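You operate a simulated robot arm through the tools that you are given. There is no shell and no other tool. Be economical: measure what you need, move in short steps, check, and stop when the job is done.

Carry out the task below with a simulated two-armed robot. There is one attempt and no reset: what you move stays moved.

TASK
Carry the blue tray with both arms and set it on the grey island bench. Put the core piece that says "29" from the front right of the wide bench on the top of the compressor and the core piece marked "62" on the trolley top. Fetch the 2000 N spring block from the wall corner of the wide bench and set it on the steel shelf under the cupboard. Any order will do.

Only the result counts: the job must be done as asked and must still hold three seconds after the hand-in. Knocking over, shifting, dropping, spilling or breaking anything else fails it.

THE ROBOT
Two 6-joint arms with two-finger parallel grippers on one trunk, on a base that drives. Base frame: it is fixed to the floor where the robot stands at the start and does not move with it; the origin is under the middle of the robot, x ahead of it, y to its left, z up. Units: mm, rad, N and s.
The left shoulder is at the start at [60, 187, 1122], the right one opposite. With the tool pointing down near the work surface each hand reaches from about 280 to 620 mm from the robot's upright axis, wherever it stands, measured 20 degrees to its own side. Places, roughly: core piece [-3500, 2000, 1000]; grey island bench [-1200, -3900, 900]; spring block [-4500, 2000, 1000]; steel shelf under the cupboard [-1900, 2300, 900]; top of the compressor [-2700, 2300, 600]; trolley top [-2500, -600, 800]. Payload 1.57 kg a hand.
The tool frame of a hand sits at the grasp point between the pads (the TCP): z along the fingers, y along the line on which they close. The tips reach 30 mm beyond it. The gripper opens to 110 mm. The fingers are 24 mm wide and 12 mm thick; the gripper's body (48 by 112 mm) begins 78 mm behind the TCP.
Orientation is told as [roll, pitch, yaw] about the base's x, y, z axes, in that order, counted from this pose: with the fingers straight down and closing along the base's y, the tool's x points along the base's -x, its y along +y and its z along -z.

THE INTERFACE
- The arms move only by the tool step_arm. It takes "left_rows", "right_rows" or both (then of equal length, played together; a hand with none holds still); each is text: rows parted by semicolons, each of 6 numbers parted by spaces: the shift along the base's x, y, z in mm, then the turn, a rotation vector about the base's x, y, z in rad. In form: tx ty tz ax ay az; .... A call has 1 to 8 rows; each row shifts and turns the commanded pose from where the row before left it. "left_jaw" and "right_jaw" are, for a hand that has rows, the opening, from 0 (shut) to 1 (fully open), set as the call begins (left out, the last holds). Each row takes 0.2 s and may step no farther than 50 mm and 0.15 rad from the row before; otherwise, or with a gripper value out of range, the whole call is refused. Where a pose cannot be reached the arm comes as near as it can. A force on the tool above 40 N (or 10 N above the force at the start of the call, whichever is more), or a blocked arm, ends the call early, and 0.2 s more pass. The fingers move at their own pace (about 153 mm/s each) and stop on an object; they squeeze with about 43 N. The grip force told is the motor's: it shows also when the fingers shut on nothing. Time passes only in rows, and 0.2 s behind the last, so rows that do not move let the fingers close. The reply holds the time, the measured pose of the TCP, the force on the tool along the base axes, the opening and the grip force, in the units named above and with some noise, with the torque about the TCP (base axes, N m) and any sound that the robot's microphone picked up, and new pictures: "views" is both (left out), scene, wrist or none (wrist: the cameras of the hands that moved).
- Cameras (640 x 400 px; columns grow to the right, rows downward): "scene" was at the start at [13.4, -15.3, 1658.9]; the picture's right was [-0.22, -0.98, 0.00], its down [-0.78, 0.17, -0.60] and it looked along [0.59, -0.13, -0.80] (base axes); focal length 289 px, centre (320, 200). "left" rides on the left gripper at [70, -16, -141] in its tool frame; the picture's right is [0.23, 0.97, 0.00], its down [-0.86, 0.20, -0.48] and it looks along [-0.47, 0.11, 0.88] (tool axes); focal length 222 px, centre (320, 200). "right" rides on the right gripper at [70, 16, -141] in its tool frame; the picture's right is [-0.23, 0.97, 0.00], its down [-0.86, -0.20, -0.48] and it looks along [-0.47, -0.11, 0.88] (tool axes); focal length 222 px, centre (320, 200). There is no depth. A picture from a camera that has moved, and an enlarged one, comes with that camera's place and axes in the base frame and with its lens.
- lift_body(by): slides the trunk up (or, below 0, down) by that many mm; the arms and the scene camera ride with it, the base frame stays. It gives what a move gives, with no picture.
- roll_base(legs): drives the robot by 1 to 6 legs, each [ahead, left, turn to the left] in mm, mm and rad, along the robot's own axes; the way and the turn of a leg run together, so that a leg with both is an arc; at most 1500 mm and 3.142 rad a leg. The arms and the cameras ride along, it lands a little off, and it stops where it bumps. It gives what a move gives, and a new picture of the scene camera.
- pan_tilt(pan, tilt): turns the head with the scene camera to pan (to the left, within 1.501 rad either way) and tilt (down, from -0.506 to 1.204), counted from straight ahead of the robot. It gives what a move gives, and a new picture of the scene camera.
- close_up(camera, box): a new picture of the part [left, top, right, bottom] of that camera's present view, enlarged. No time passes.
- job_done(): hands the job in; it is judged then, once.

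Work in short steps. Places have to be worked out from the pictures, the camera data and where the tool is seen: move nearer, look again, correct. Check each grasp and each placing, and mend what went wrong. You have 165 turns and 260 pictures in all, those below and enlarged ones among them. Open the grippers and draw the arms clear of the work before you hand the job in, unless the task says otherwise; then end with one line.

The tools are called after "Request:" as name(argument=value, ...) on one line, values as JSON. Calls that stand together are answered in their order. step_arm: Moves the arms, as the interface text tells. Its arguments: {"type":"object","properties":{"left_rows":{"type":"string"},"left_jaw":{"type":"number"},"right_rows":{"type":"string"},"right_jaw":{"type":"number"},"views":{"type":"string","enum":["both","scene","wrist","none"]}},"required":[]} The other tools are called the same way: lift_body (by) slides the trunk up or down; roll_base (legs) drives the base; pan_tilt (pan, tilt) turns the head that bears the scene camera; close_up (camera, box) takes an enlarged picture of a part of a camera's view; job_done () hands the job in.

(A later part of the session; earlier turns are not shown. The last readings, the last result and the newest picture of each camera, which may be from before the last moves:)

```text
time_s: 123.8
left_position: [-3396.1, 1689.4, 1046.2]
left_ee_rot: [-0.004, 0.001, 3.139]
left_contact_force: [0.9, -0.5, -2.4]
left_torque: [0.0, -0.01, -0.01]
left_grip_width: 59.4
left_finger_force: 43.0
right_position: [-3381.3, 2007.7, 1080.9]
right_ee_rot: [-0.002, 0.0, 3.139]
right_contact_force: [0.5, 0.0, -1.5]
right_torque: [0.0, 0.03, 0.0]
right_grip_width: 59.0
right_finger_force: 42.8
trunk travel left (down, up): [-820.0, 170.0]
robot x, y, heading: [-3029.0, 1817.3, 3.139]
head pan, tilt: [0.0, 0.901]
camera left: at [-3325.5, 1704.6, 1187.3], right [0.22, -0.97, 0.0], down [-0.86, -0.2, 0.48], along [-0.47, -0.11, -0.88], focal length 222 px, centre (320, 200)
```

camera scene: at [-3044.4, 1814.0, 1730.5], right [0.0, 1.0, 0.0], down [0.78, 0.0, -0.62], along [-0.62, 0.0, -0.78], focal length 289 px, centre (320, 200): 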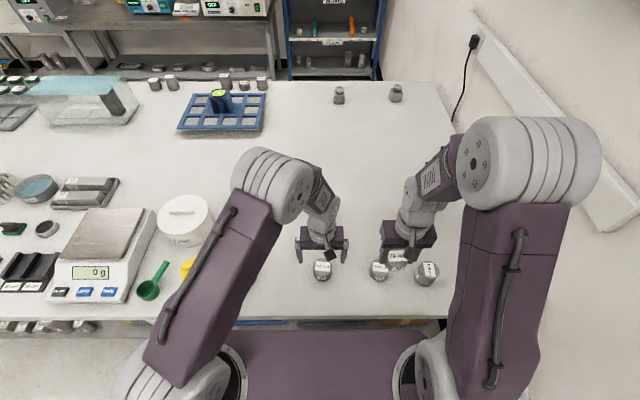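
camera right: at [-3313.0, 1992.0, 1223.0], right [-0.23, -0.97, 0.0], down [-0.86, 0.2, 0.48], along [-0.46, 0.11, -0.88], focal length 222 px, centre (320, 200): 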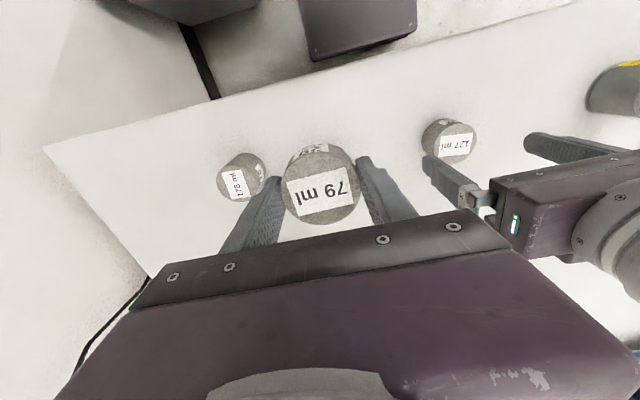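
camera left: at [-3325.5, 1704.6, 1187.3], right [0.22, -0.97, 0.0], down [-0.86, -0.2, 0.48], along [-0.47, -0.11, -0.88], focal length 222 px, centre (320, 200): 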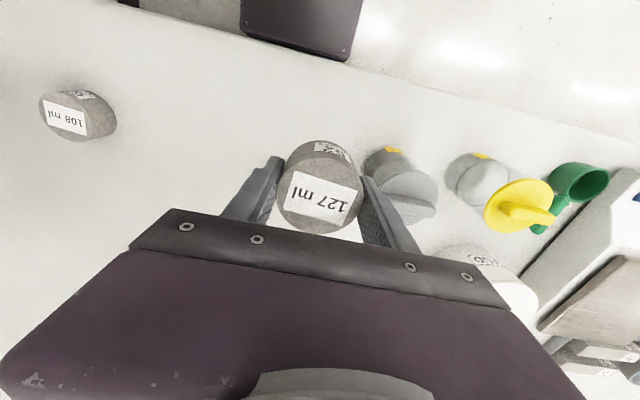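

Both cores are held. Back off, move away from the compressor, and turn right to face it.

Request:
roll_base(legs=[[-200, 0, 0], [0, 330, 0], [0, 0, -1.568]])

Request:
pan_tilt(pan=0, tilt=0.7)

```text
time_s: 131.0
left_position: [-2957.0, 1851.6, 1044.8]
left_ee_rot: [-0.002, 0.001, 1.57]
left_contact_force: [-0.3, -0.6, -2.8]
left_torque: [-0.01, 0.0, 0.0]
left_grip_width: 59.1
left_finger_force: 42.8
right_position: [-2638.3, 1839.5, 1080.6]
right_ee_rot: [0.0, 0.003, 1.574]
right_contact_force: [-0.1, 0.0, -2.0]
right_torque: [-0.02, 0.02, 0.02]
right_grip_width: 59.0
right_finger_force: 43.3
trunk travel left (down, up): [-820.0, 170.0]
robot x, y, heading: [-2831.5, 1485.8, 1.575]
head pan, tilt: [0.0, 0.901]
camera scene: at [-2830.8, 1501.3, 1730.5], right [1.0, 0.0, 0.0], down [0.0, -0.78, -0.62], along [0.0, 0.62, -0.78], focal length 289 px, centre (320, 200)
```

scene: 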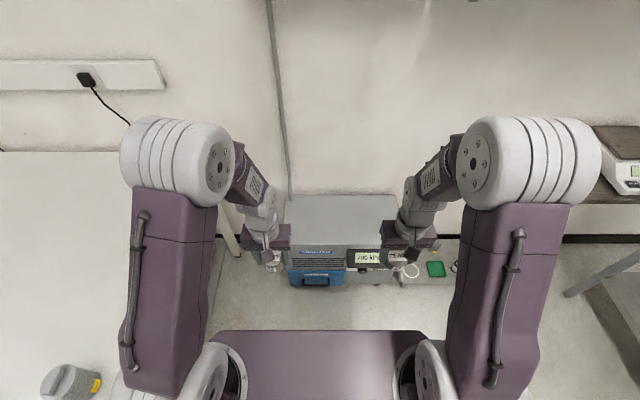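

```text
time_s: 131.8
left_position: [-2955.6, 1850.2, 1045.8]
left_ee_rot: [0.001, 0.001, 1.57]
left_contact_force: [0.0, 0.7, -2.6]
left_torque: [-0.02, 0.0, -0.02]
left_grip_width: 59.5
left_finger_force: 43.0
right_position: [-2640.0, 1839.6, 1079.7]
right_ee_rot: [0.001, 0.002, 1.574]
right_contact_force: [0.0, 0.4, -1.7]
right_torque: [-0.02, -0.01, 0.0]
right_grip_width: 59.2
right_finger_force: 42.9
trunk travel left (down, up): [-820.0, 170.0]
robot x, y, heading: [-2833.3, 1484.1, 1.573]
head pan, tilt: [0.0, 0.7]
camera scene: at [-2830.6, 1510.6, 1746.6], right [1.0, 0.0, 0.0], down [0.0, -0.64, -0.76], along [0.0, 0.76, -0.64], focal length 289 px, centre (320, 200)
```

scene: 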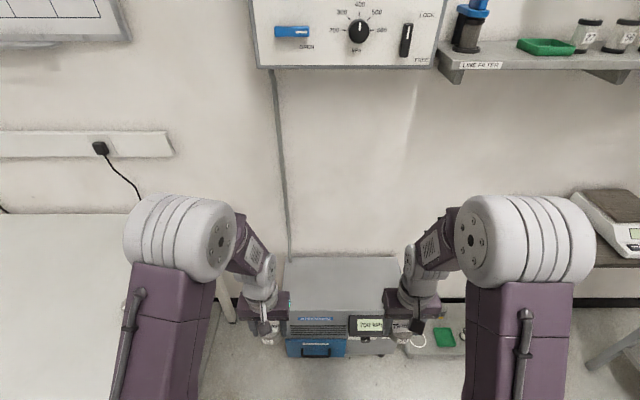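

Compressor top appears at z≈600–700, x −2990…−2500, y ≈2140–2430, clear. First raise the left hand (with "62") out of the way, then drive ahead ~300 mm.

Request:
step_arm(left_rows="0 -15 40 0 0 0;0 -15 40 0 0 0;0 -15 40 0 0 0;0 -15 40 0 0 0", right_rows="0 15 0 0 0 0;0 15 0 0 0 0;0 15 0 0 0 0;0 0 0 0 0 0", views="none")

Request:
roll_base(legs=[[290, 0, 0]])

Request:
close_up(camera="right", box=[0, 0, 640, 400])

```text
time_s: 132.8
left_position: [-2957.2, 1790.5, 1206.5]
left_ee_rot: [0.001, -0.003, 1.57]
left_contact_force: [-0.4, 0.0, -2.4]
left_torque: [0.03, 0.01, -0.02]
left_grip_width: 59.4
left_finger_force: 43.6
right_position: [-2638.5, 1883.1, 1079.9]
right_ee_rot: [0.001, 0.0, 1.575]
right_contact_force: [0.3, -1.0, -2.8]
right_torque: [0.01, 0.0, -0.03]
right_grip_width: 58.9
right_finger_force: 43.0
trunk travel left (down, up): [-820.0, 170.0]
robot x, y, heading: [-2834.8, 1482.0, 1.57]
head pan, tilt: [0.0, 0.7]
```

```text
time_s: 134.8
left_position: [-2956.0, 2086.7, 1207.2]
left_ee_rot: [0.0, -0.002, 1.572]
left_contact_force: [-0.5, -0.3, -3.4]
left_torque: [0.0, 0.02, 0.02]
left_grip_width: 59.6
left_finger_force: 42.7
right_position: [-2637.9, 2176.7, 1081.0]
right_ee_rot: [-0.001, -0.001, 1.571]
right_contact_force: [-0.1, 0.2, -1.4]
right_torque: [0.0, 0.0, -0.01]
right_grip_width: 59.0
right_finger_force: 43.2
trunk travel left (down, up): [-820.0, 170.0]
robot x, y, heading: [-2829.9, 1780.3, 1.573]
head pan, tilt: [0.0, 0.7]
camera scene: at [-2830.8, 1802.6, 1746.7], right [1.0, 0.0, 0.0], down [0.0, -0.64, -0.77], along [0.0, 0.77, -0.64], focal length 289 px, centre (320, 200)
```

scene: 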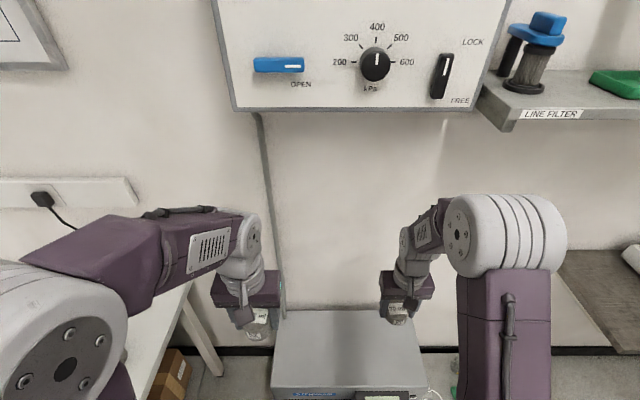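

```text
1.00 times, centred on (320, 200) of right
camera zoom: at [-2654.7, 2107.6, 1223.3], right [-0.97, 0.23, 0.0], down [0.2, 0.86, 0.48], along [0.11, 0.47, -0.88], focal length 222 px, centre (320, 200)
```

zoom: 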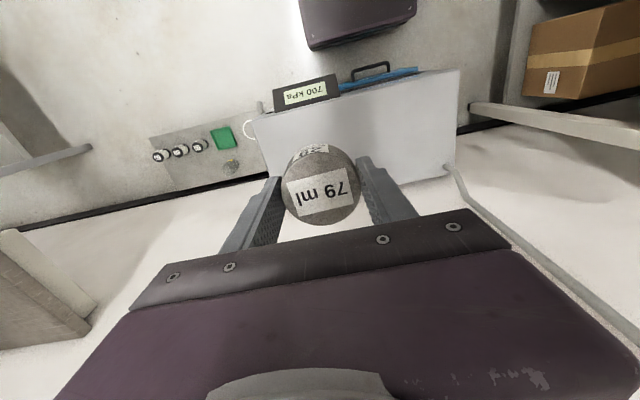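

Top is z≈600, x −2990…−2465, y 2165…2430. Tuck the left elbow by moving the left hand forward/down a bit, and bring the right hand over the target, then lower the trunk.

Request:
step_arm(left_rows="2 31 -32 0 0 0;2 31 -32 0 0 0;2 31 -32 0 0 0;0 0 0 0 0 0", right_rows="-17 38 0 0 0 0;-17 38 0 0 0 0;-17 38 0 0 0 0;0 0 0 0 0 0", views="scene")

```text
time_s: 135.8
left_position: [-2947.9, 2179.7, 1109.4]
left_ee_rot: [0.0, 0.0, 1.572]
left_contact_force: [0.0, 0.0, -3.1]
left_torque: [0.01, -0.02, -0.03]
left_grip_width: 59.3
left_finger_force: 43.2
right_position: [-2689.4, 2291.8, 1079.8]
right_ee_rot: [0.001, 0.002, 1.572]
right_contact_force: [-0.3, 0.7, -3.0]
right_torque: [0.02, 0.02, -0.01]
right_grip_width: 59.0
right_finger_force: 42.9
trunk travel left (down, up): [-820.0, 170.0]
robot x, y, heading: [-2833.9, 1775.3, 1.567]
head pan, tilt: [0.0, 0.7]
camera scene: at [-2830.6, 1804.2, 1746.7], right [1.0, 0.0, 0.0], down [0.0, -0.64, -0.77], along [0.0, 0.77, -0.64], focal length 289 px, centre (320, 200)
```

scene: 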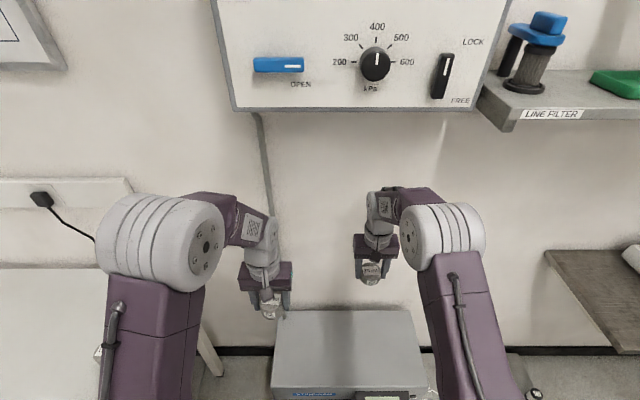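

Left elbow is now well inside. Lower the trunk 250 mm and look.

Request:
lift_body(by=-250)

Request:
close_up(camera="scene", box=[0, 0, 640, 400])

Request:
close_up(camera="right", box=[0, 0, 640, 400])

```text
time_s: 138.4
left_position: [-2949.1, 2180.3, 858.5]
left_ee_rot: [0.0, 0.001, 1.572]
left_contact_force: [0.3, 0.3, -3.0]
left_torque: [-0.01, 0.0, 0.0]
left_grip_width: 59.4
left_finger_force: 43.8
right_position: [-2688.7, 2293.6, 828.5]
right_ee_rot: [0.002, 0.001, 1.573]
right_contact_force: [0.4, 1.0, -1.8]
right_torque: [-0.01, 0.02, 0.0]
right_grip_width: 59.0
right_finger_force: 42.9
trunk travel left (down, up): [-570.0, 420.0]
robot x, y, heading: [-2831.9, 1779.0, 1.566]
head pan, tilt: [0.0, 0.7]
```

```text
1.00 times, centred on (320, 200) of scene
camera zoom: at [-2830.8, 1805.5, 1496.7], right [1.0, 0.0, 0.0], down [0.0, -0.64, -0.76], along [0.0, 0.76, -0.64], focal length 289 px, centre (320, 200)
```

zoom: 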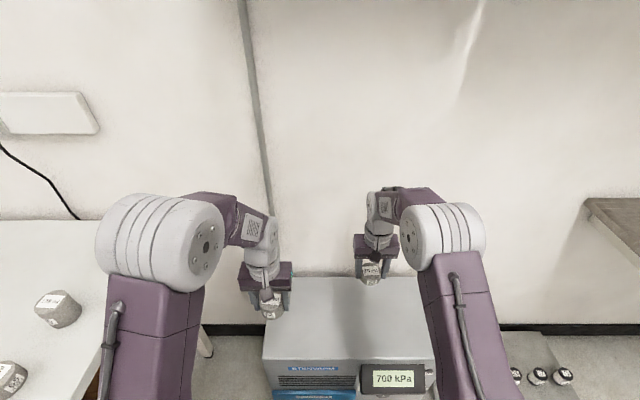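

```text
1.00 times, centred on (320, 200) of right
camera zoom: at [-2705.3, 2223.6, 972.3], right [-0.97, 0.23, 0.0], down [0.2, 0.86, 0.48], along [0.11, 0.46, -0.88], focal length 222 px, centre (320, 200)
```

zoom: 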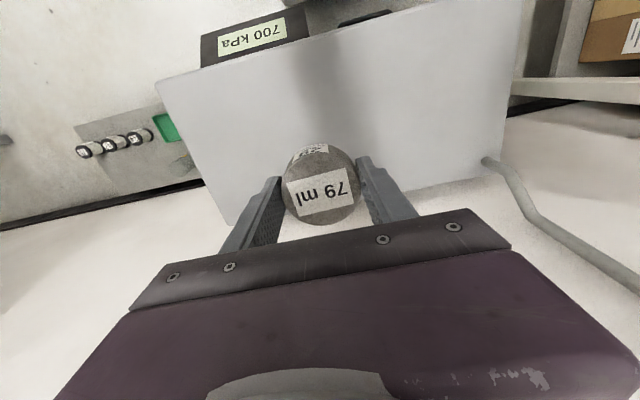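

Clear; compressor top z≈600 confirmed. Lower another 150 mm, then the right hand down to z≈640.

Request:
lift_body(by=-150)

Request:
step_arm(right_rows="0 0 -10 0 0 0;0 0 -10 0 0 0;0 0 -8 0 0 0;0 0 -4 0 0 0;0 0 -4 0 0 0;0 0 0 0 0 0", views="wrist")

```text
time_s: 140.1
left_position: [-2948.6, 2180.8, 709.1]
left_ee_rot: [0.001, -0.001, 1.571]
left_contact_force: [1.3, -0.4, -2.6]
left_torque: [0.01, 0.04, -0.01]
left_grip_width: 59.5
left_finger_force: 42.7
right_position: [-2688.7, 2291.6, 679.4]
right_ee_rot: [0.001, 0.002, 1.571]
right_contact_force: [-0.3, 0.1, -1.0]
right_torque: [-0.02, -0.01, -0.02]
right_grip_width: 58.8
right_finger_force: 43.0
trunk travel left (down, up): [-420.0, 570.0]
robot x, y, heading: [-2829.6, 1780.3, 1.568]
head pan, tilt: [0.0, 0.7]
```

```text
time_s: 141.5
left_position: [-2947.5, 2180.8, 708.6]
left_ee_rot: [0.0, 0.001, 1.571]
left_contact_force: [0.5, -0.1, -3.0]
left_torque: [0.02, -0.01, -0.02]
left_grip_width: 59.0
left_finger_force: 42.7
right_position: [-2689.7, 2292.5, 643.5]
right_ee_rot: [0.001, 0.001, 1.571]
right_contact_force: [-0.7, -0.6, -1.7]
right_torque: [-0.02, 0.02, -0.02]
right_grip_width: 59.0
right_finger_force: 42.9
trunk travel left (down, up): [-420.0, 570.0]
robot x, y, heading: [-2829.8, 1781.0, 1.57]
head pan, tilt: [0.0, 0.7]
camera right: at [-2705.5, 2223.5, 786.2], right [-0.97, 0.23, 0.0], down [0.2, 0.86, 0.48], along [0.11, 0.46, -0.88], focal length 222 px, centre (320, 200)
```

right: 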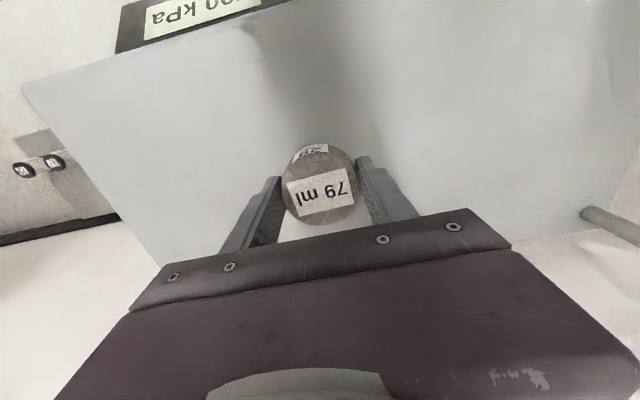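

Not touching yet; go down in 2 mm rows.

Request:
step_arm(right_rows="0 0 -3 0 0 0;0 0 -2 0 0 0;0 0 -2 0 0 0;0 0 -2 0 0 0;0 0 0 0 0 0", views="none")

```text
time_s: 142.7
left_position: [-2947.9, 2180.1, 708.9]
left_ee_rot: [-0.001, 0.001, 1.57]
left_contact_force: [-0.1, -0.5, -2.5]
left_torque: [-0.02, -0.01, 0.01]
left_grip_width: 59.3
left_finger_force: 43.0
right_position: [-2687.9, 2292.8, 634.4]
right_ee_rot: [0.001, 0.002, 1.571]
right_contact_force: [-0.6, 0.6, -1.0]
right_torque: [-0.04, 0.03, -0.01]
right_grip_width: 59.2
right_finger_force: 42.8
trunk travel left (down, up): [-420.0, 570.0]
robot x, y, heading: [-2832.4, 1779.7, 1.568]
head pan, tilt: [0.0, 0.7]
```

Request:
step_arm(right_rows="0 0 -2 0 0 0;0 0 -2 0 0 0;0 0 0 0 0 0", views="none")

```text
time_s: 143.5
left_position: [-2949.4, 2180.6, 710.2]
left_ee_rot: [-0.001, 0.0, 1.571]
left_contact_force: [-0.1, -0.1, -2.5]
left_torque: [0.05, -0.02, 0.04]
left_grip_width: 59.3
left_finger_force: 42.6
right_position: [-2689.3, 2291.7, 629.3]
right_ee_rot: [-0.002, 0.0, 1.572]
right_contact_force: [-0.3, -0.4, -1.5]
right_torque: [-0.02, 0.02, -0.01]
right_grip_width: 59.2
right_finger_force: 43.0
trunk travel left (down, up): [-420.0, 570.0]
robot x, y, heading: [-2828.1, 1776.6, 1.57]
head pan, tilt: [0.0, 0.7]
```

Request:
step_arm(right_rows="0 0 -2 0 0 0;0 0 -2 0 0 0;0 0 -2 0 0 0;0 0 0 0 0 0", views="none")

Request:
close_up(camera="right", box=[240, 120, 400, 220])

```text
time_s: 144.5
left_position: [-2949.2, 2180.4, 709.3]
left_ee_rot: [-0.001, 0.0, 1.571]
left_contact_force: [1.4, 0.4, -2.1]
left_torque: [0.02, 0.03, -0.02]
left_grip_width: 59.5
left_finger_force: 43.0
right_position: [-2690.2, 2292.0, 624.3]
right_ee_rot: [0.0, 0.001, 1.571]
right_contact_force: [0.5, -0.7, -1.7]
right_torque: [-0.02, 0.01, 0.01]
right_grip_width: 58.8
right_finger_force: 42.5
trunk travel left (down, up): [-420.0, 570.0]
robot x, y, heading: [-2832.4, 1780.3, 1.57]
head pan, tilt: [0.0, 0.7]
```

```text
4.00 times, centred on (320, 170) of right
camera zoom: at [-2705.4, 2223.7, 767.4], right [-0.97, 0.23, 0.0], down [0.2, 0.86, 0.48], along [0.11, 0.46, -0.88], focal length 888 px, centre (320, 320)
```

zoom: 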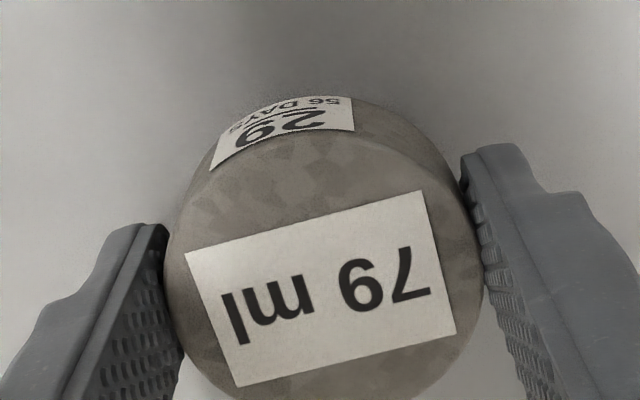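

Still hanging; corner triangulation suggests the top may be nearer z≈570. Continue slowly.

Request:
step_arm(right_rows="0 0 -2.5 0 0 0;0 0 -2.5 0 0 0;0 0 -2.5 0 0 0;0 0 -2.5 0 0 0;0 0 0 0 0 0", views="none")

Request:
step_arm(right_rows="0 0 -2.5 0 0 0;0 0 -2.5 0 0 0;0 0 -2.5 0 0 0;0 0 0 0 0 0", views="none")

```text
time_s: 145.7
left_position: [-2949.1, 2180.9, 708.1]
left_ee_rot: [0.003, 0.0, 1.572]
left_contact_force: [-0.1, -0.1, -2.8]
left_torque: [0.02, 0.02, 0.0]
left_grip_width: 59.5
left_finger_force: 42.9
right_position: [-2689.7, 2293.2, 613.7]
right_ee_rot: [-0.001, 0.003, 1.574]
right_contact_force: [0.2, -1.3, -2.8]
right_torque: [0.01, -0.03, 0.01]
right_grip_width: 58.7
right_finger_force: 43.2
trunk travel left (down, up): [-420.0, 570.0]
robot x, y, heading: [-2833.4, 1779.3, 1.568]
head pan, tilt: [0.0, 0.7]
```

```text
time_s: 146.7
left_position: [-2949.6, 2179.9, 710.8]
left_ee_rot: [0.0, -0.001, 1.57]
left_contact_force: [-0.5, -0.5, -2.6]
left_torque: [-0.01, 0.02, -0.03]
left_grip_width: 59.4
left_finger_force: 42.9
right_position: [-2689.5, 2291.7, 607.0]
right_ee_rot: [0.0, 0.002, 1.572]
right_contact_force: [0.5, 0.6, -1.3]
right_torque: [-0.01, 0.0, -0.01]
right_grip_width: 59.1
right_finger_force: 43.0
trunk travel left (down, up): [-420.0, 570.0]
robot x, y, heading: [-2832.5, 1779.8, 1.569]
head pan, tilt: [0.0, 0.7]
```

Request:
step_arm(right_rows="0 0 -2.5 0 0 0;0 0 -2.5 0 0 0;0 0 -2.5 0 0 0;0 0 -2.5 0 0 0;0 0 0 0 0 0", views="none")

Request:
close_up(camera="right", box=[0, 0, 640, 400])

Request:
close_up(camera="scene", box=[220, 200, 476, 360])

```text
time_s: 147.9
left_position: [-2948.4, 2181.0, 708.6]
left_ee_rot: [0.001, 0.0, 1.571]
left_contact_force: [-0.6, 0.8, -2.5]
left_torque: [0.0, 0.01, -0.02]
left_grip_width: 59.5
left_finger_force: 42.6
right_position: [-2688.1, 2291.8, 596.6]
right_ee_rot: [0.001, 0.001, 1.573]
right_contact_force: [-0.2, 0.4, -2.4]
right_torque: [-0.01, -0.03, 0.0]
right_grip_width: 59.2
right_finger_force: 43.2
trunk travel left (down, up): [-420.0, 570.0]
robot x, y, heading: [-2833.0, 1779.2, 1.57]
head pan, tilt: [0.0, 0.7]
```

```text
1.00 times, centred on (320, 200) of right
camera zoom: at [-2705.1, 2223.5, 739.7], right [-0.97, 0.23, 0.0], down [0.2, 0.86, 0.48], along [0.11, 0.46, -0.88], focal length 222 px, centre (320, 200)
```

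zoom: 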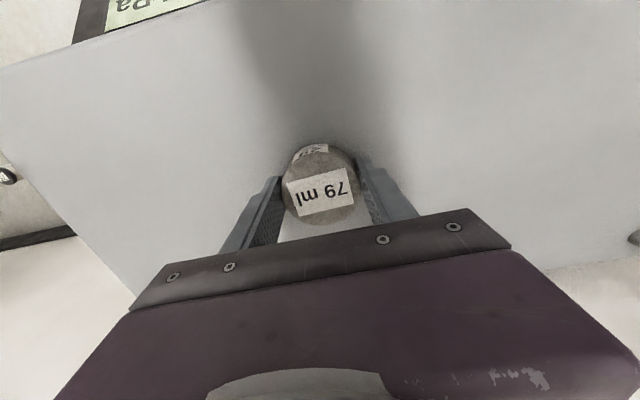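

```text
2.50 times, centred on (348, 280) of scene
camera zoom: at [-2830.8, 1805.5, 1346.7], right [1.0, 0.0, 0.0], down [0.0, -0.64, -0.76], along [0.0, 0.76, -0.64], focal length 722 px, centre (250, 0)
```

zoom: 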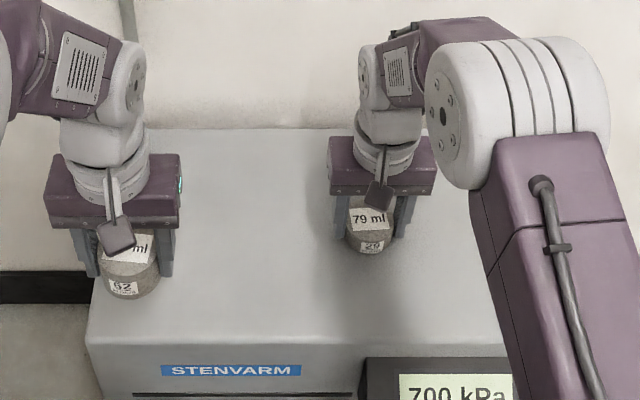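

Contact shadow still separate; continue down in 3 mm rows (force-guarded).

Request:
step_arm(right_rows="0 0 -3 0 0 0;0 0 -3 0 0 0;0 0 -3 0 0 0;0 0 -3 0 0 0;0 0 -3 0 0 0;0 0 0 0 0 0", views="none")

Request:
step_arm(right_rows="0 0 -3 0 0 0;0 0 -3 0 0 0;0 0 -3 0 0 0;0 0 0 0 0 0", views="none")

Request:
close_up(camera="scene", box=[220, 200, 476, 360])

```text
time_s: 148.9
left_position: [-2948.6, 2177.6, 710.4]
left_ee_rot: [0.0, -0.002, 1.57]
left_contact_force: [0.0, 0.2, -3.7]
left_torque: [-0.01, 0.0, 0.04]
left_grip_width: 59.6
left_finger_force: 43.1
right_position: [-2690.9, 2294.2, 590.4]
right_ee_rot: [0.001, -0.007, 1.569]
right_contact_force: [1.5, -5.9, 23.2]
right_torque: [-0.39, 0.53, 0.26]
right_grip_width: 59.0
right_finger_force: 43.1
trunk travel left (down, up): [-420.0, 570.0]
robot x, y, heading: [-2830.9, 1779.5, 1.572]
head pan, tilt: [0.0, 0.7]
stopped in row 4 (right hand): the force on the tool passed its limit (the readings are from after the stop); the commanded pose is now the measured one
```

```text
time_s: 149.4
left_position: [-2949.3, 2177.4, 712.1]
left_ee_rot: [0.001, -0.003, 1.569]
left_contact_force: [-0.2, 0.0, -3.5]
left_torque: [0.0, 0.0, 0.01]
left_grip_width: 59.6
left_finger_force: 43.2
right_position: [-2689.4, 2293.3, 589.9]
right_ee_rot: [0.0, -0.01, 1.57]
right_contact_force: [1.2, -10.7, 25.6]
right_torque: [-0.75, 0.46, 0.18]
right_grip_width: 58.9
right_finger_force: 42.6
trunk travel left (down, up): [-420.0, 570.0]
robot x, y, heading: [-2833.6, 1776.9, 1.57]
head pan, tilt: [0.0, 0.7]
stopped in row 2 (right hand): the force on the tool passed its limit (the readings are from after the stop); the commanded pose is now the measured one
```

```text
2.50 times, centred on (348, 280) of scene
camera zoom: at [-2831.7, 1800.3, 1346.8], right [1.0, 0.0, 0.0], down [0.0, -0.64, -0.77], along [0.0, 0.77, -0.64], focal length 722 px, centre (250, 0)
```

zoom: 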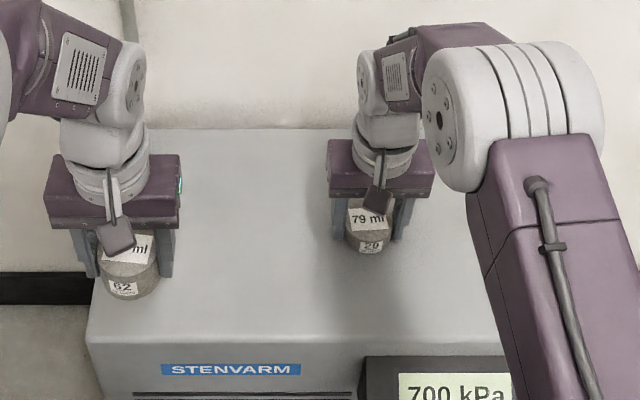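

Touchdown at TCP z≈590. Relieve 2 mm and open the right jaw.

Request:
step_arm(right_rows="0 0 2 0 0 0;0 0 0 0 0 0", views="none")

Request:
step_arm(right_rows="0 0 0 0 0 0;0 0 0 0 0 0;0 0 0 0 0 0", right_jaw=1, views="none")

Request:
step_arm(right_rows="0 0 20 0 0 0;0 0 40 0 0 0;0 0 40 0 0 0;0 0 40 0 0 0", views="wrist")

```text
time_s: 150.0
left_position: [-2949.9, 2180.0, 710.6]
left_ee_rot: [0.0, -0.001, 1.569]
left_contact_force: [-0.2, 0.2, -2.4]
left_torque: [-0.01, 0.03, -0.02]
left_grip_width: 59.2
left_finger_force: 42.8
right_position: [-2688.8, 2294.5, 589.5]
right_ee_rot: [0.001, -0.011, 1.569]
right_contact_force: [-0.3, -5.1, 15.3]
right_torque: [-0.48, 0.27, 0.06]
right_grip_width: 58.9
right_finger_force: 43.0
trunk travel left (down, up): [-420.0, 570.0]
robot x, y, heading: [-2832.0, 1778.6, 1.574]
head pan, tilt: [0.0, 0.7]
```

```text
time_s: 150.8
left_position: [-2949.9, 2179.1, 709.5]
left_ee_rot: [0.0, 0.0, 1.568]
left_contact_force: [-0.6, -0.1, -2.3]
left_torque: [0.0, 0.03, 0.01]
left_grip_width: 59.7
left_finger_force: 42.6
right_position: [-2687.9, 2297.1, 590.8]
right_ee_rot: [0.001, -0.013, 1.571]
right_contact_force: [-0.2, 5.5, 16.2]
right_torque: [-0.05, 0.18, 0.12]
right_grip_width: 108.2
right_finger_force: 0.1
trunk travel left (down, up): [-420.0, 570.0]
robot x, y, heading: [-2829.0, 1777.8, 1.567]
head pan, tilt: [0.0, 0.7]
```

```text
time_s: 151.8
left_position: [-2948.7, 2179.9, 709.2]
left_ee_rot: [0.0, -0.001, 1.569]
left_contact_force: [0.4, -0.8, -3.6]
left_torque: [0.0, 0.02, 0.03]
left_grip_width: 59.3
left_finger_force: 43.2
right_position: [-2685.9, 2295.5, 728.7]
right_ee_rot: [0.0, -0.008, 1.569]
right_contact_force: [-0.1, 0.2, 0.6]
right_torque: [-0.02, -0.01, 0.0]
right_grip_width: 109.9
right_finger_force: 0.0
trunk travel left (down, up): [-420.0, 570.0]
robot x, y, heading: [-2830.6, 1779.1, 1.572]
head pan, tilt: [0.0, 0.7]
camera right: at [-2703.6, 2225.5, 871.5], right [-0.97, 0.23, 0.0], down [0.2, 0.85, 0.48], along [0.11, 0.47, -0.87], focal length 222 px, centre (320, 200)
```

right: 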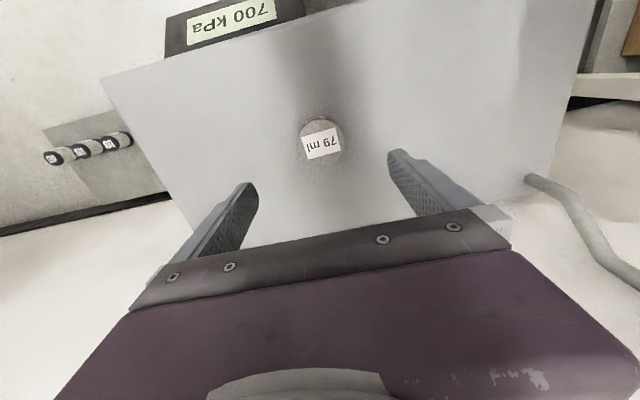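

"29" sits on the compressor. Raise the trunk back up, then back away.

Request:
lift_body(by=420)

Request:
roll_base(legs=[[-350, 0, 0]])

```text
refused: 420 is not a number from -400 to 400
```

```text
time_s: 154.1
left_position: [-2948.2, 1829.8, 709.4]
left_ee_rot: [0.0, 0.001, 1.571]
left_contact_force: [0.1, -1.1, -2.4]
left_torque: [0.02, 0.01, -0.03]
left_grip_width: 59.4
left_finger_force: 43.3
right_position: [-2686.6, 1943.8, 728.9]
right_ee_rot: [0.0, -0.008, 1.572]
right_contact_force: [0.2, -0.4, -0.1]
right_torque: [0.01, -0.01, -0.01]
right_grip_width: 110.0
right_finger_force: 0.1
trunk travel left (down, up): [-420.0, 570.0]
robot x, y, heading: [-2832.6, 1426.9, 1.568]
head pan, tilt: [0.0, 0.7]
camera scene: at [-2831.2, 1452.6, 1346.7], right [1.0, 0.0, 0.0], down [0.0, -0.64, -0.77], along [0.0, 0.77, -0.64], focal length 289 px, centre (320, 200)
```

scene: 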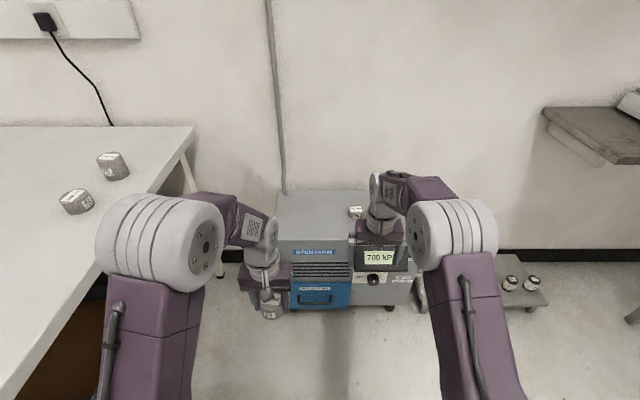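

The back-off was still clean. Lift the trunk 400 mm, retract the right hand, and turn to face −y.

Request:
lift_body(by=400)

Request:
step_arm(left_rows="-10 0 0 0 0 0;-10 0 0 0 0 0;0 0 0 0 0 0", right_rows="20 -45 0 0 0 0;20 -45 0 0 0 0;0 -45 0 0 0 0", views="none")

Request:
roll_base(legs=[[-350, 0, 0], [0, 370, 1.571], [0, 0, 1.571]])

```text
time_s: 157.9
left_position: [-2948.3, 1828.7, 1109.6]
left_ee_rot: [-0.001, 0.001, 1.568]
left_contact_force: [0.0, 0.9, -3.0]
left_torque: [0.0, 0.01, -0.01]
left_grip_width: 59.5
left_finger_force: 43.1
right_position: [-2687.0, 1945.4, 1128.4]
right_ee_rot: [0.0, -0.008, 1.572]
right_contact_force: [0.9, -0.1, -0.3]
right_torque: [-0.01, -0.02, -0.01]
right_grip_width: 110.1
right_finger_force: 0.0
trunk travel left (down, up): [-820.0, 170.0]
robot x, y, heading: [-2828.9, 1425.8, 1.564]
head pan, tilt: [0.0, 0.7]
```

```text
time_s: 158.7
left_position: [-2969.5, 1827.2, 1110.3]
left_ee_rot: [0.0, -0.001, 1.568]
left_contact_force: [-1.1, 0.0, -2.3]
left_torque: [0.01, -0.01, -0.02]
left_grip_width: 59.2
left_finger_force: 43.1
right_position: [-2648.1, 1807.4, 1130.8]
right_ee_rot: [0.0, -0.009, 1.571]
right_contact_force: [-0.1, 0.5, -0.6]
right_torque: [0.0, -0.02, -0.01]
right_grip_width: 110.1
right_finger_force: 0.0
trunk travel left (down, up): [-820.0, 170.0]
robot x, y, heading: [-2829.9, 1426.4, 1.564]
head pan, tilt: [0.0, 0.7]
```

```text
time_s: 168.6
left_position: [-2928.5, 445.8, 1109.3]
left_ee_rot: [0.0, 0.0, -1.57]
left_contact_force: [0.7, -0.9, -2.7]
left_torque: [0.03, 0.04, -0.01]
left_grip_width: 59.2
left_finger_force: 43.1
right_position: [-3250.3, 464.7, 1129.1]
right_ee_rot: [0.0, -0.006, -1.569]
right_contact_force: [0.1, 0.4, -0.4]
right_torque: [-0.02, -0.01, 0.01]
right_grip_width: 110.0
right_finger_force: 0.1
trunk travel left (down, up): [-820.0, 170.0]
robot x, y, heading: [-3063.4, 848.4, -1.571]
head pan, tilt: [0.0, 0.7]
cut short: leg 2
camera scene: at [-3065.2, 821.7, 1746.7], right [-1.0, 0.0, 0.0], down [0.0, 0.64, -0.76], along [0.0, -0.76, -0.64], focal length 289 px, centre (320, 200)
```

scene: 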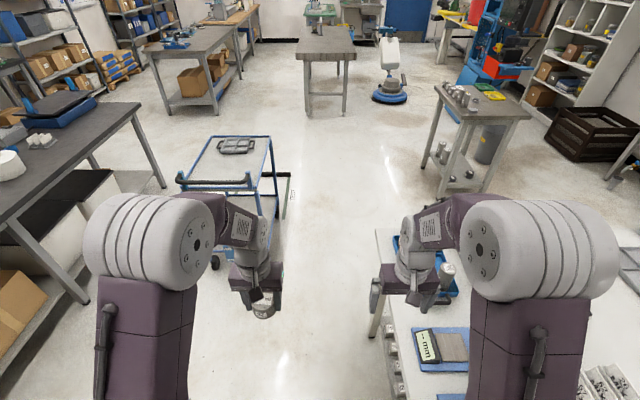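

The arc leg swung me toward the bench and was cut short. Check that nothing was disturbed on the bench under the right arm.

Request:
close_up(camera="right", box=[0, 0, 640, 400])

Request:
pan_tilt(pan=-1.2, tilt=0.7)

```text
1.00 times, centred on (320, 200) of right
camera zoom: at [-3233.3, 535.8, 1272.0], right [0.97, -0.23, 0.0], down [-0.2, -0.85, 0.48], along [-0.11, -0.47, -0.87], focal length 222 px, centre (320, 200)
```

zoom: 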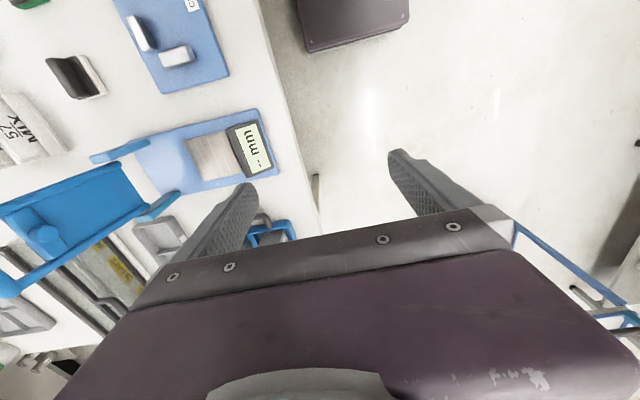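

```text
time_s: 170.0
left_position: [-2928.2, 445.9, 1110.9]
left_ee_rot: [-0.002, 0.0, -1.57]
left_contact_force: [-0.2, 0.0, -3.0]
left_torque: [0.03, 0.01, -0.02]
left_grip_width: 59.1
left_finger_force: 43.2
right_position: [-3248.6, 464.0, 1130.0]
right_ee_rot: [0.001, -0.006, -1.568]
right_contact_force: [0.4, -0.4, 0.4]
right_torque: [-0.01, 0.01, 0.0]
right_grip_width: 110.1
right_finger_force: 0.1
trunk travel left (down, up): [-820.0, 170.0]
robot x, y, heading: [-3069.9, 845.6, -1.569]
head pan, tilt: [-1.201, 0.7]
camera scene: at [-3144.2, 875.7, 1746.7], right [-0.36, 0.93, 0.0], down [0.6, 0.23, -0.76], along [-0.71, -0.28, -0.64], focal length 289 px, centre (320, 200)
```

scene: 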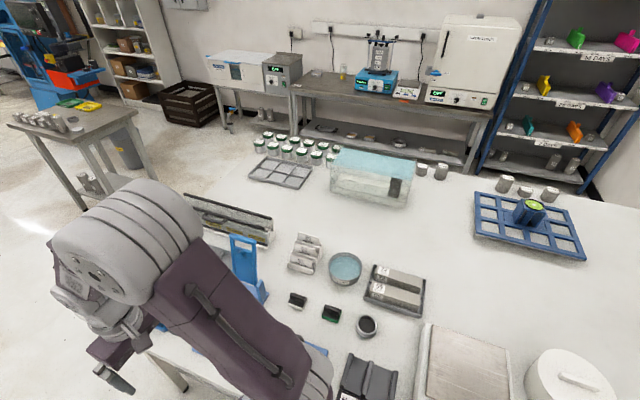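

Nothing was touched. Sidestep left 600 mm to x≈−2465 (pure translation), then look at the trolley.

Request:
roll_base(legs=[[0, 600, 0]])

Request:
pan_tilt(pan=0, tilt=0.7)

```text
time_s: 173.4
left_position: [-2333.4, 443.4, 1109.1]
left_ee_rot: [0.001, 0.0, -1.576]
left_contact_force: [0.6, -0.3, -2.1]
left_torque: [0.03, -0.03, -0.02]
left_grip_width: 59.4
left_finger_force: 42.3
right_position: [-2654.1, 464.0, 1129.0]
right_ee_rot: [0.001, -0.006, -1.574]
right_contact_force: [0.2, 1.1, 0.6]
right_torque: [-0.02, 0.0, 0.01]
right_grip_width: 110.3
right_finger_force: 0.1
trunk travel left (down, up): [-820.0, 170.0]
robot x, y, heading: [-2463.5, 845.2, -1.579]
head pan, tilt: [-1.201, 0.7]
camera scene: at [-2547.3, 875.3, 1746.6], right [-0.36, 0.93, 0.0], down [0.6, 0.23, -0.76], along [-0.71, -0.27, -0.64], focal length 289 px, centre (320, 200)
```

scene: 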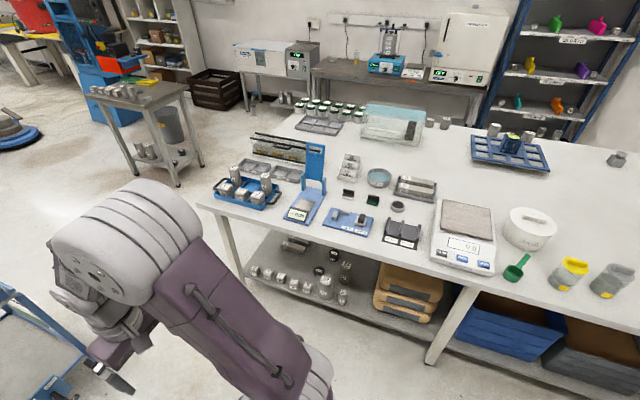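

```text
time_s: 174.8
left_position: [-2331.1, 444.6, 1108.9]
left_ee_rot: [0.001, 0.0, -1.577]
left_contact_force: [-1.3, 0.2, -3.5]
left_torque: [0.0, -0.03, 0.05]
left_grip_width: 59.6
left_finger_force: 43.0
right_position: [-2653.2, 464.5, 1129.0]
right_ee_rot: [-0.001, -0.006, -1.573]
right_contact_force: [0.4, 0.8, 1.0]
right_torque: [0.02, -0.01, -0.01]
right_grip_width: 109.9
right_finger_force: 0.0
trunk travel left (down, up): [-820.0, 170.0]
robot x, y, heading: [-2468.8, 849.3, -1.576]
head pan, tilt: [0.0, 0.7]
camera scene: at [-2466.6, 820.7, 1746.7], right [-1.0, 0.01, 0.0], down [0.0, 0.64, -0.76], along [0.0, -0.76, -0.64], focal length 289 px, centre (320, 200)
```

scene: 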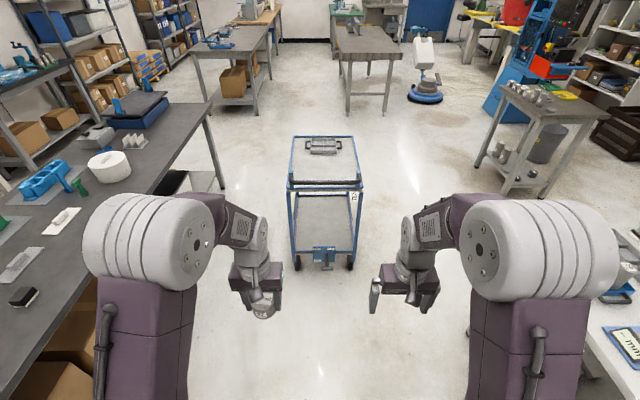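

Trolley top: z≈730, x −2710…−2275, y −505…−1104, with a mould at the far end. Drive ahead 1035 mm to y≈−190.

Request:
roll_base(legs=[[1000, 0, 0.005]])

Request:
pan_tilt(pan=0, tilt=0.9)

Request:
close_up(camera="left", box=[0, 0, 640, 400])

```text
time_s: 179.7
left_position: [-2328.0, -512.9, 1107.2]
left_ee_rot: [0.0, 0.005, -1.572]
left_contact_force: [0.0, -1.2, -2.8]
left_torque: [0.08, 0.0, -0.01]
left_grip_width: 59.6
left_finger_force: 42.8
right_position: [-2648.3, -494.5, 1128.7]
right_ee_rot: [-0.001, -0.003, -1.57]
right_contact_force: [-0.2, -0.5, -0.2]
right_torque: [-0.01, 0.0, -0.02]
right_grip_width: 110.2
right_finger_force: 0.0
trunk travel left (down, up): [-820.0, 170.0]
robot x, y, heading: [-2466.0, -108.0, -1.574]
head pan, tilt: [0.0, 0.7]
stopped in leg 1: the robot was blocked; the commanded pose is now the measured one
camera scene: at [-2464.3, -139.8, 1746.5], right [-1.0, 0.0, 0.0], down [0.0, 0.65, -0.76], along [0.0, -0.76, -0.65], focal length 289 px, centre (320, 200)
```

scene: 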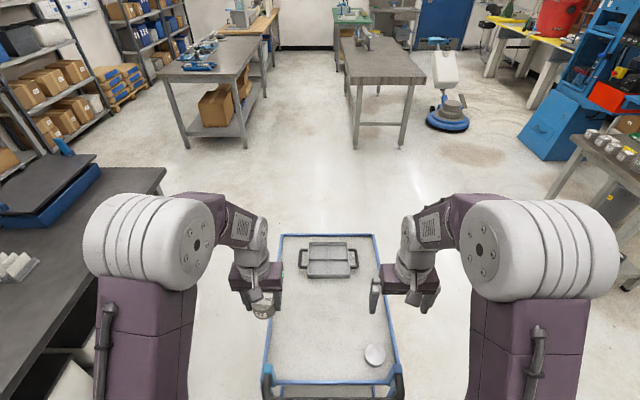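

```text
time_s: 180.4
left_position: [-2328.4, -509.7, 1109.2]
left_ee_rot: [0.0, 0.002, -1.571]
left_contact_force: [-0.2, 0.0, -2.4]
left_torque: [0.02, 0.0, 0.02]
left_grip_width: 59.4
left_finger_force: 43.1
right_position: [-2648.6, -490.8, 1129.8]
right_ee_rot: [0.0, -0.007, -1.57]
right_contact_force: [-0.4, -0.7, 0.7]
right_torque: [-0.02, -0.01, -0.01]
right_grip_width: 109.9
right_finger_force: 0.0
trunk travel left (down, up): [-820.0, 170.0]
robot x, y, heading: [-2462.4, -110.2, -1.567]
head pan, tilt: [0.0, 0.901]
camera scene: at [-2464.0, -124.2, 1730.6], right [-1.0, 0.0, 0.0], down [0.0, 0.78, -0.62], along [0.0, -0.62, -0.78], focal length 289 px, centre (320, 200)
```

scene: 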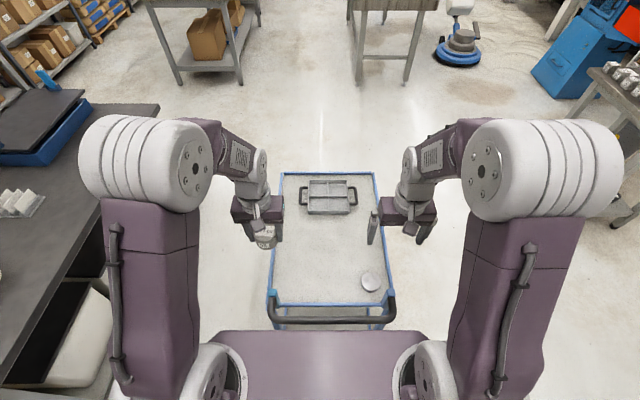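

```text
1.00 times, centred on (320, 200) of left
camera zoom: at [-2343.5, -441.0, 1250.6], right [0.97, 0.23, 0.0], down [0.2, -0.86, 0.48], along [0.11, -0.47, -0.88], focal length 222 px, centre (320, 200)
```

zoom: 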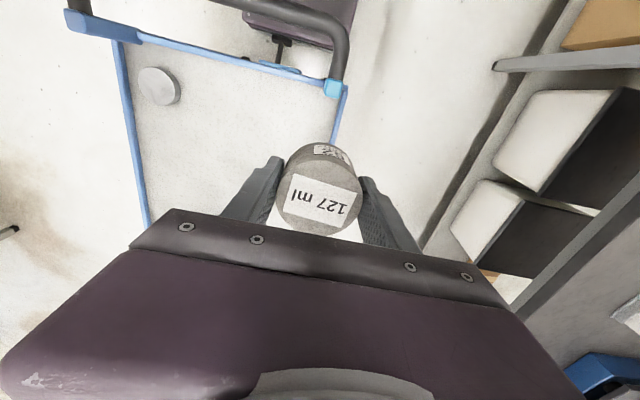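

Blocked just short (likely the base against the trolley's pedal); geometry checks indicate the trolley did not shift (top z≈775, y −450…−1035). Back off 20 mm and bring the left hand above the free spot (−2400, −610).

Request:
roll_base(legs=[[-20, 0, 0]])

Request:
step_arm(left_rows="-18 -30 0 0 0 0;-18 -30 0 0 0 0;-18 -30 0 0 0 0;-18 -30 0 0 0 0;0 0 0 0 0 0", right_rows="0 20 20 0 0 0;0 20 20 0 0 0;0 0 20 0 0 0;0 0 20 0 0 0;0 0 0 0 0 0", views="both")

```text
time_s: 181.2
left_position: [-2326.5, -495.0, 1106.9]
left_ee_rot: [0.0, 0.006, -1.57]
left_contact_force: [-0.1, -0.6, -3.0]
left_torque: [0.1, 0.02, 0.04]
left_grip_width: 59.4
left_finger_force: 43.4
right_position: [-2649.6, -475.1, 1128.4]
right_ee_rot: [0.0, -0.003, -1.57]
right_contact_force: [-0.2, -1.1, -0.7]
right_torque: [0.08, 0.0, 0.01]
right_grip_width: 109.9
right_finger_force: 0.1
trunk travel left (down, up): [-820.0, 170.0]
robot x, y, heading: [-2466.8, -92.9, -1.57]
head pan, tilt: [0.0, 0.901]
camera scene: at [-2464.2, -111.8, 1730.4], right [-1.0, 0.0, 0.0], down [0.0, 0.79, -0.62], along [0.0, -0.62, -0.79], focal length 289 px, centre (320, 200)
```

scene: 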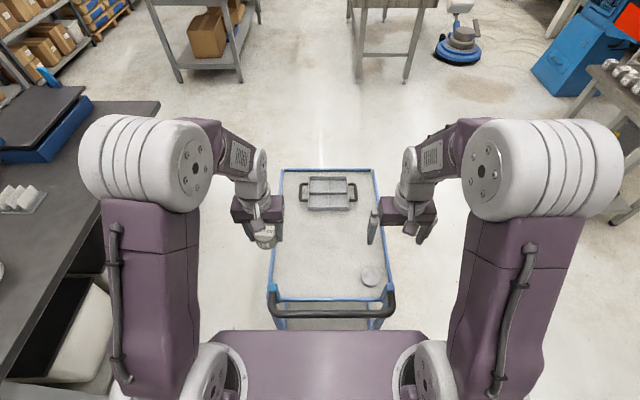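

```text
time_s: 182.4
left_position: [-2399.2, -611.2, 1110.4]
left_ee_rot: [0.001, 0.002, -1.57]
left_contact_force: [-0.1, 0.4, -2.0]
left_torque: [-0.02, -0.03, 0.01]
left_grip_width: 59.5
left_finger_force: 43.3
right_position: [-2649.1, -430.9, 1208.9]
right_ee_rot: [0.001, -0.007, -1.57]
right_contact_force: [0.0, -0.4, 0.2]
right_torque: [0.01, 0.01, 0.01]
right_grip_width: 110.3
right_finger_force: 0.0
trunk travel left (down, up): [-820.0, 170.0]
robot x, y, heading: [-2464.1, -93.6, -1.566]
head pan, tilt: [0.0, 0.901]
camera scene: at [-2464.1, -105.3, 1730.5], right [-1.0, 0.0, 0.0], down [0.0, 0.78, -0.62], along [0.0, -0.62, -0.78], focal length 289 px, centre (320, 200)
camera right: at [-2633.0, -360.2, 1351.9], right [0.97, -0.23, 0.0], down [-0.2, -0.85, 0.49], along [-0.11, -0.47, -0.87], focal length 222 px, centre (320, 200)
camera left: at [-2415.7, -542.4, 1250.9], right [0.97, 0.23, 0.0], down [0.2, -0.86, 0.48], along [0.11, -0.46, -0.88], focal length 222 px, centre (320, 200)
```

scene: 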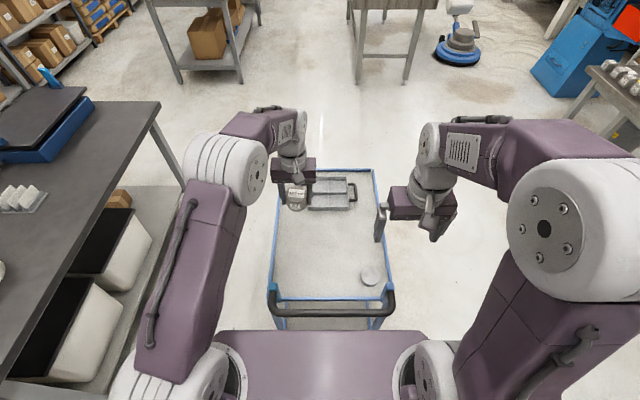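
right: 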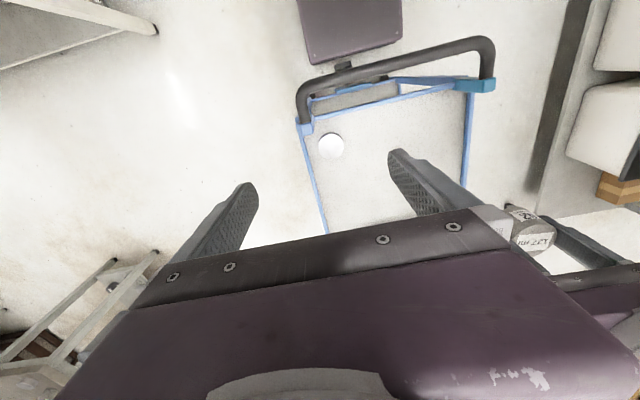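
left: 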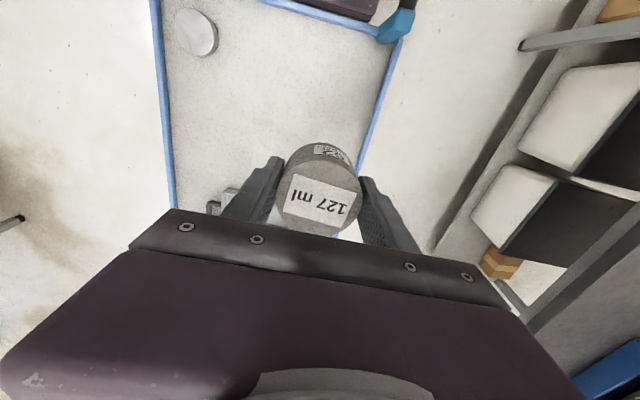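

Target spot is 110 mm inside the east rail and free. Lower the trunk 200 mm, then descend with the left arm.

Request:
lift_body(by=-200)

Request:
step_arm(left_rows="0 0 -15 0 0 0;0 0 -15 0 0 0;0 0 -15 0 0 0;0 0 -10 0 0 0;0 0 0 0 0 0", views="both")

```text
time_s: 184.6
left_position: [-2399.9, -611.6, 910.6]
left_ee_rot: [0.0, 0.002, -1.57]
left_contact_force: [0.1, 0.2, -2.5]
left_torque: [-0.03, -0.03, 0.01]
left_grip_width: 59.3
left_finger_force: 43.5
right_position: [-2650.0, -432.0, 1009.2]
right_ee_rot: [0.001, -0.006, -1.569]
right_contact_force: [-0.2, -0.4, -0.6]
right_torque: [-0.02, 0.03, 0.01]
right_grip_width: 110.0
right_finger_force: 0.0
trunk travel left (down, up): [-620.0, 370.0]
robot x, y, heading: [-2461.7, -89.3, -1.57]
head pan, tilt: [0.0, 0.901]
```

```text
time_s: 185.8
left_position: [-2398.6, -610.5, 854.6]
left_ee_rot: [-0.001, 0.002, -1.569]
left_contact_force: [-0.4, -0.2, -3.3]
left_torque: [-0.01, 0.02, 0.03]
left_grip_width: 59.6
left_finger_force: 43.1
right_position: [-2649.1, -431.0, 1008.6]
right_ee_rot: [0.001, -0.006, -1.57]
right_contact_force: [0.1, -0.1, 0.5]
right_torque: [0.0, -0.01, -0.03]
right_grip_width: 109.8
right_finger_force: 0.1
trunk travel left (down, up): [-620.0, 370.0]
robot x, y, heading: [-2460.3, -89.8, -1.571]
head pan, tilt: [0.0, 0.901]
camera scene: at [-2464.3, -105.1, 1530.5], right [-1.0, 0.0, 0.0], down [0.0, 0.78, -0.62], along [0.0, -0.62, -0.78], focal length 289 px, centre (320, 200)
camera left: at [-2415.3, -542.1, 995.8], right [0.97, 0.23, 0.0], down [0.2, -0.86, 0.48], along [0.11, -0.47, -0.88], focal length 222 px, centre (320, 200)
```

scene: 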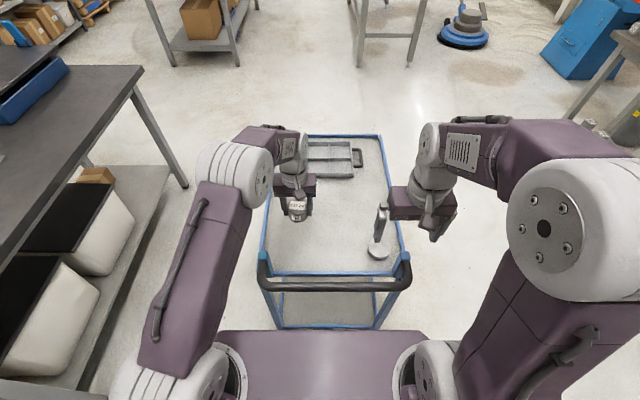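
left: 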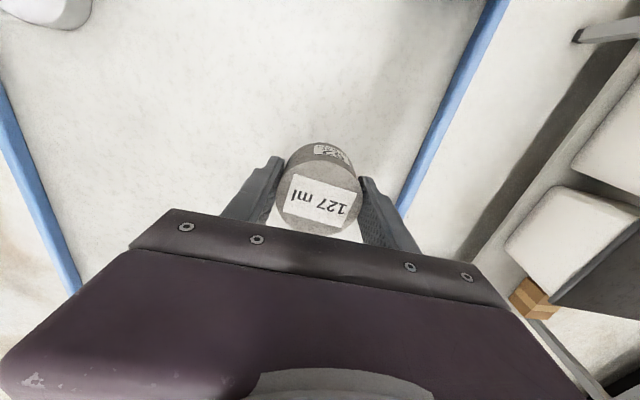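

Continue down in 3 mm rows until contact.

Request:
step_arm(left_rows="0 0 -5 0 0 0;0 0 -5 0 0 0;0 0 -5 0 0 0;0 0 -3 0 0 0;0 0 -3 0 0 0;0 0 -3 0 0 0;0 0 0 0 0 0", views="none")

Request:
step_arm(left_rows="0 0 -3 0 0 0;0 0 -3 0 0 0;0 0 -3 0 0 0;0 0 -3 0 0 0;0 0 -3 0 0 0;0 0 0 0 0 0", views="none")

```text
time_s: 187.4
left_position: [-2399.8, -610.3, 830.1]
left_ee_rot: [0.0, 0.002, -1.571]
left_contact_force: [-0.5, -1.0, -3.2]
left_torque: [-0.01, 0.03, -0.01]
left_grip_width: 59.3
left_finger_force: 43.0
right_position: [-2649.3, -431.3, 1009.2]
right_ee_rot: [0.0, -0.007, -1.57]
right_contact_force: [0.0, -0.7, -0.2]
right_torque: [-0.03, -0.03, 0.01]
right_grip_width: 109.8
right_finger_force: 0.0
trunk travel left (down, up): [-620.0, 370.0]
robot x, y, heading: [-2462.7, -85.9, -1.57]
head pan, tilt: [0.0, 0.901]
```

```text
time_s: 188.8
left_position: [-2400.1, -612.4, 814.7]
left_ee_rot: [-0.002, 0.0, -1.573]
left_contact_force: [-0.3, -0.3, -3.1]
left_torque: [0.02, -0.01, 0.02]
left_grip_width: 59.8
left_finger_force: 43.0
right_position: [-2650.7, -431.0, 1009.9]
right_ee_rot: [0.001, -0.005, -1.569]
right_contact_force: [-0.2, -0.1, -0.5]
right_torque: [0.0, 0.02, -0.01]
right_grip_width: 110.0
right_finger_force: 0.0
trunk travel left (down, up): [-620.0, 370.0]
robot x, y, heading: [-2465.1, -95.3, -1.567]
head pan, tilt: [0.0, 0.901]
```

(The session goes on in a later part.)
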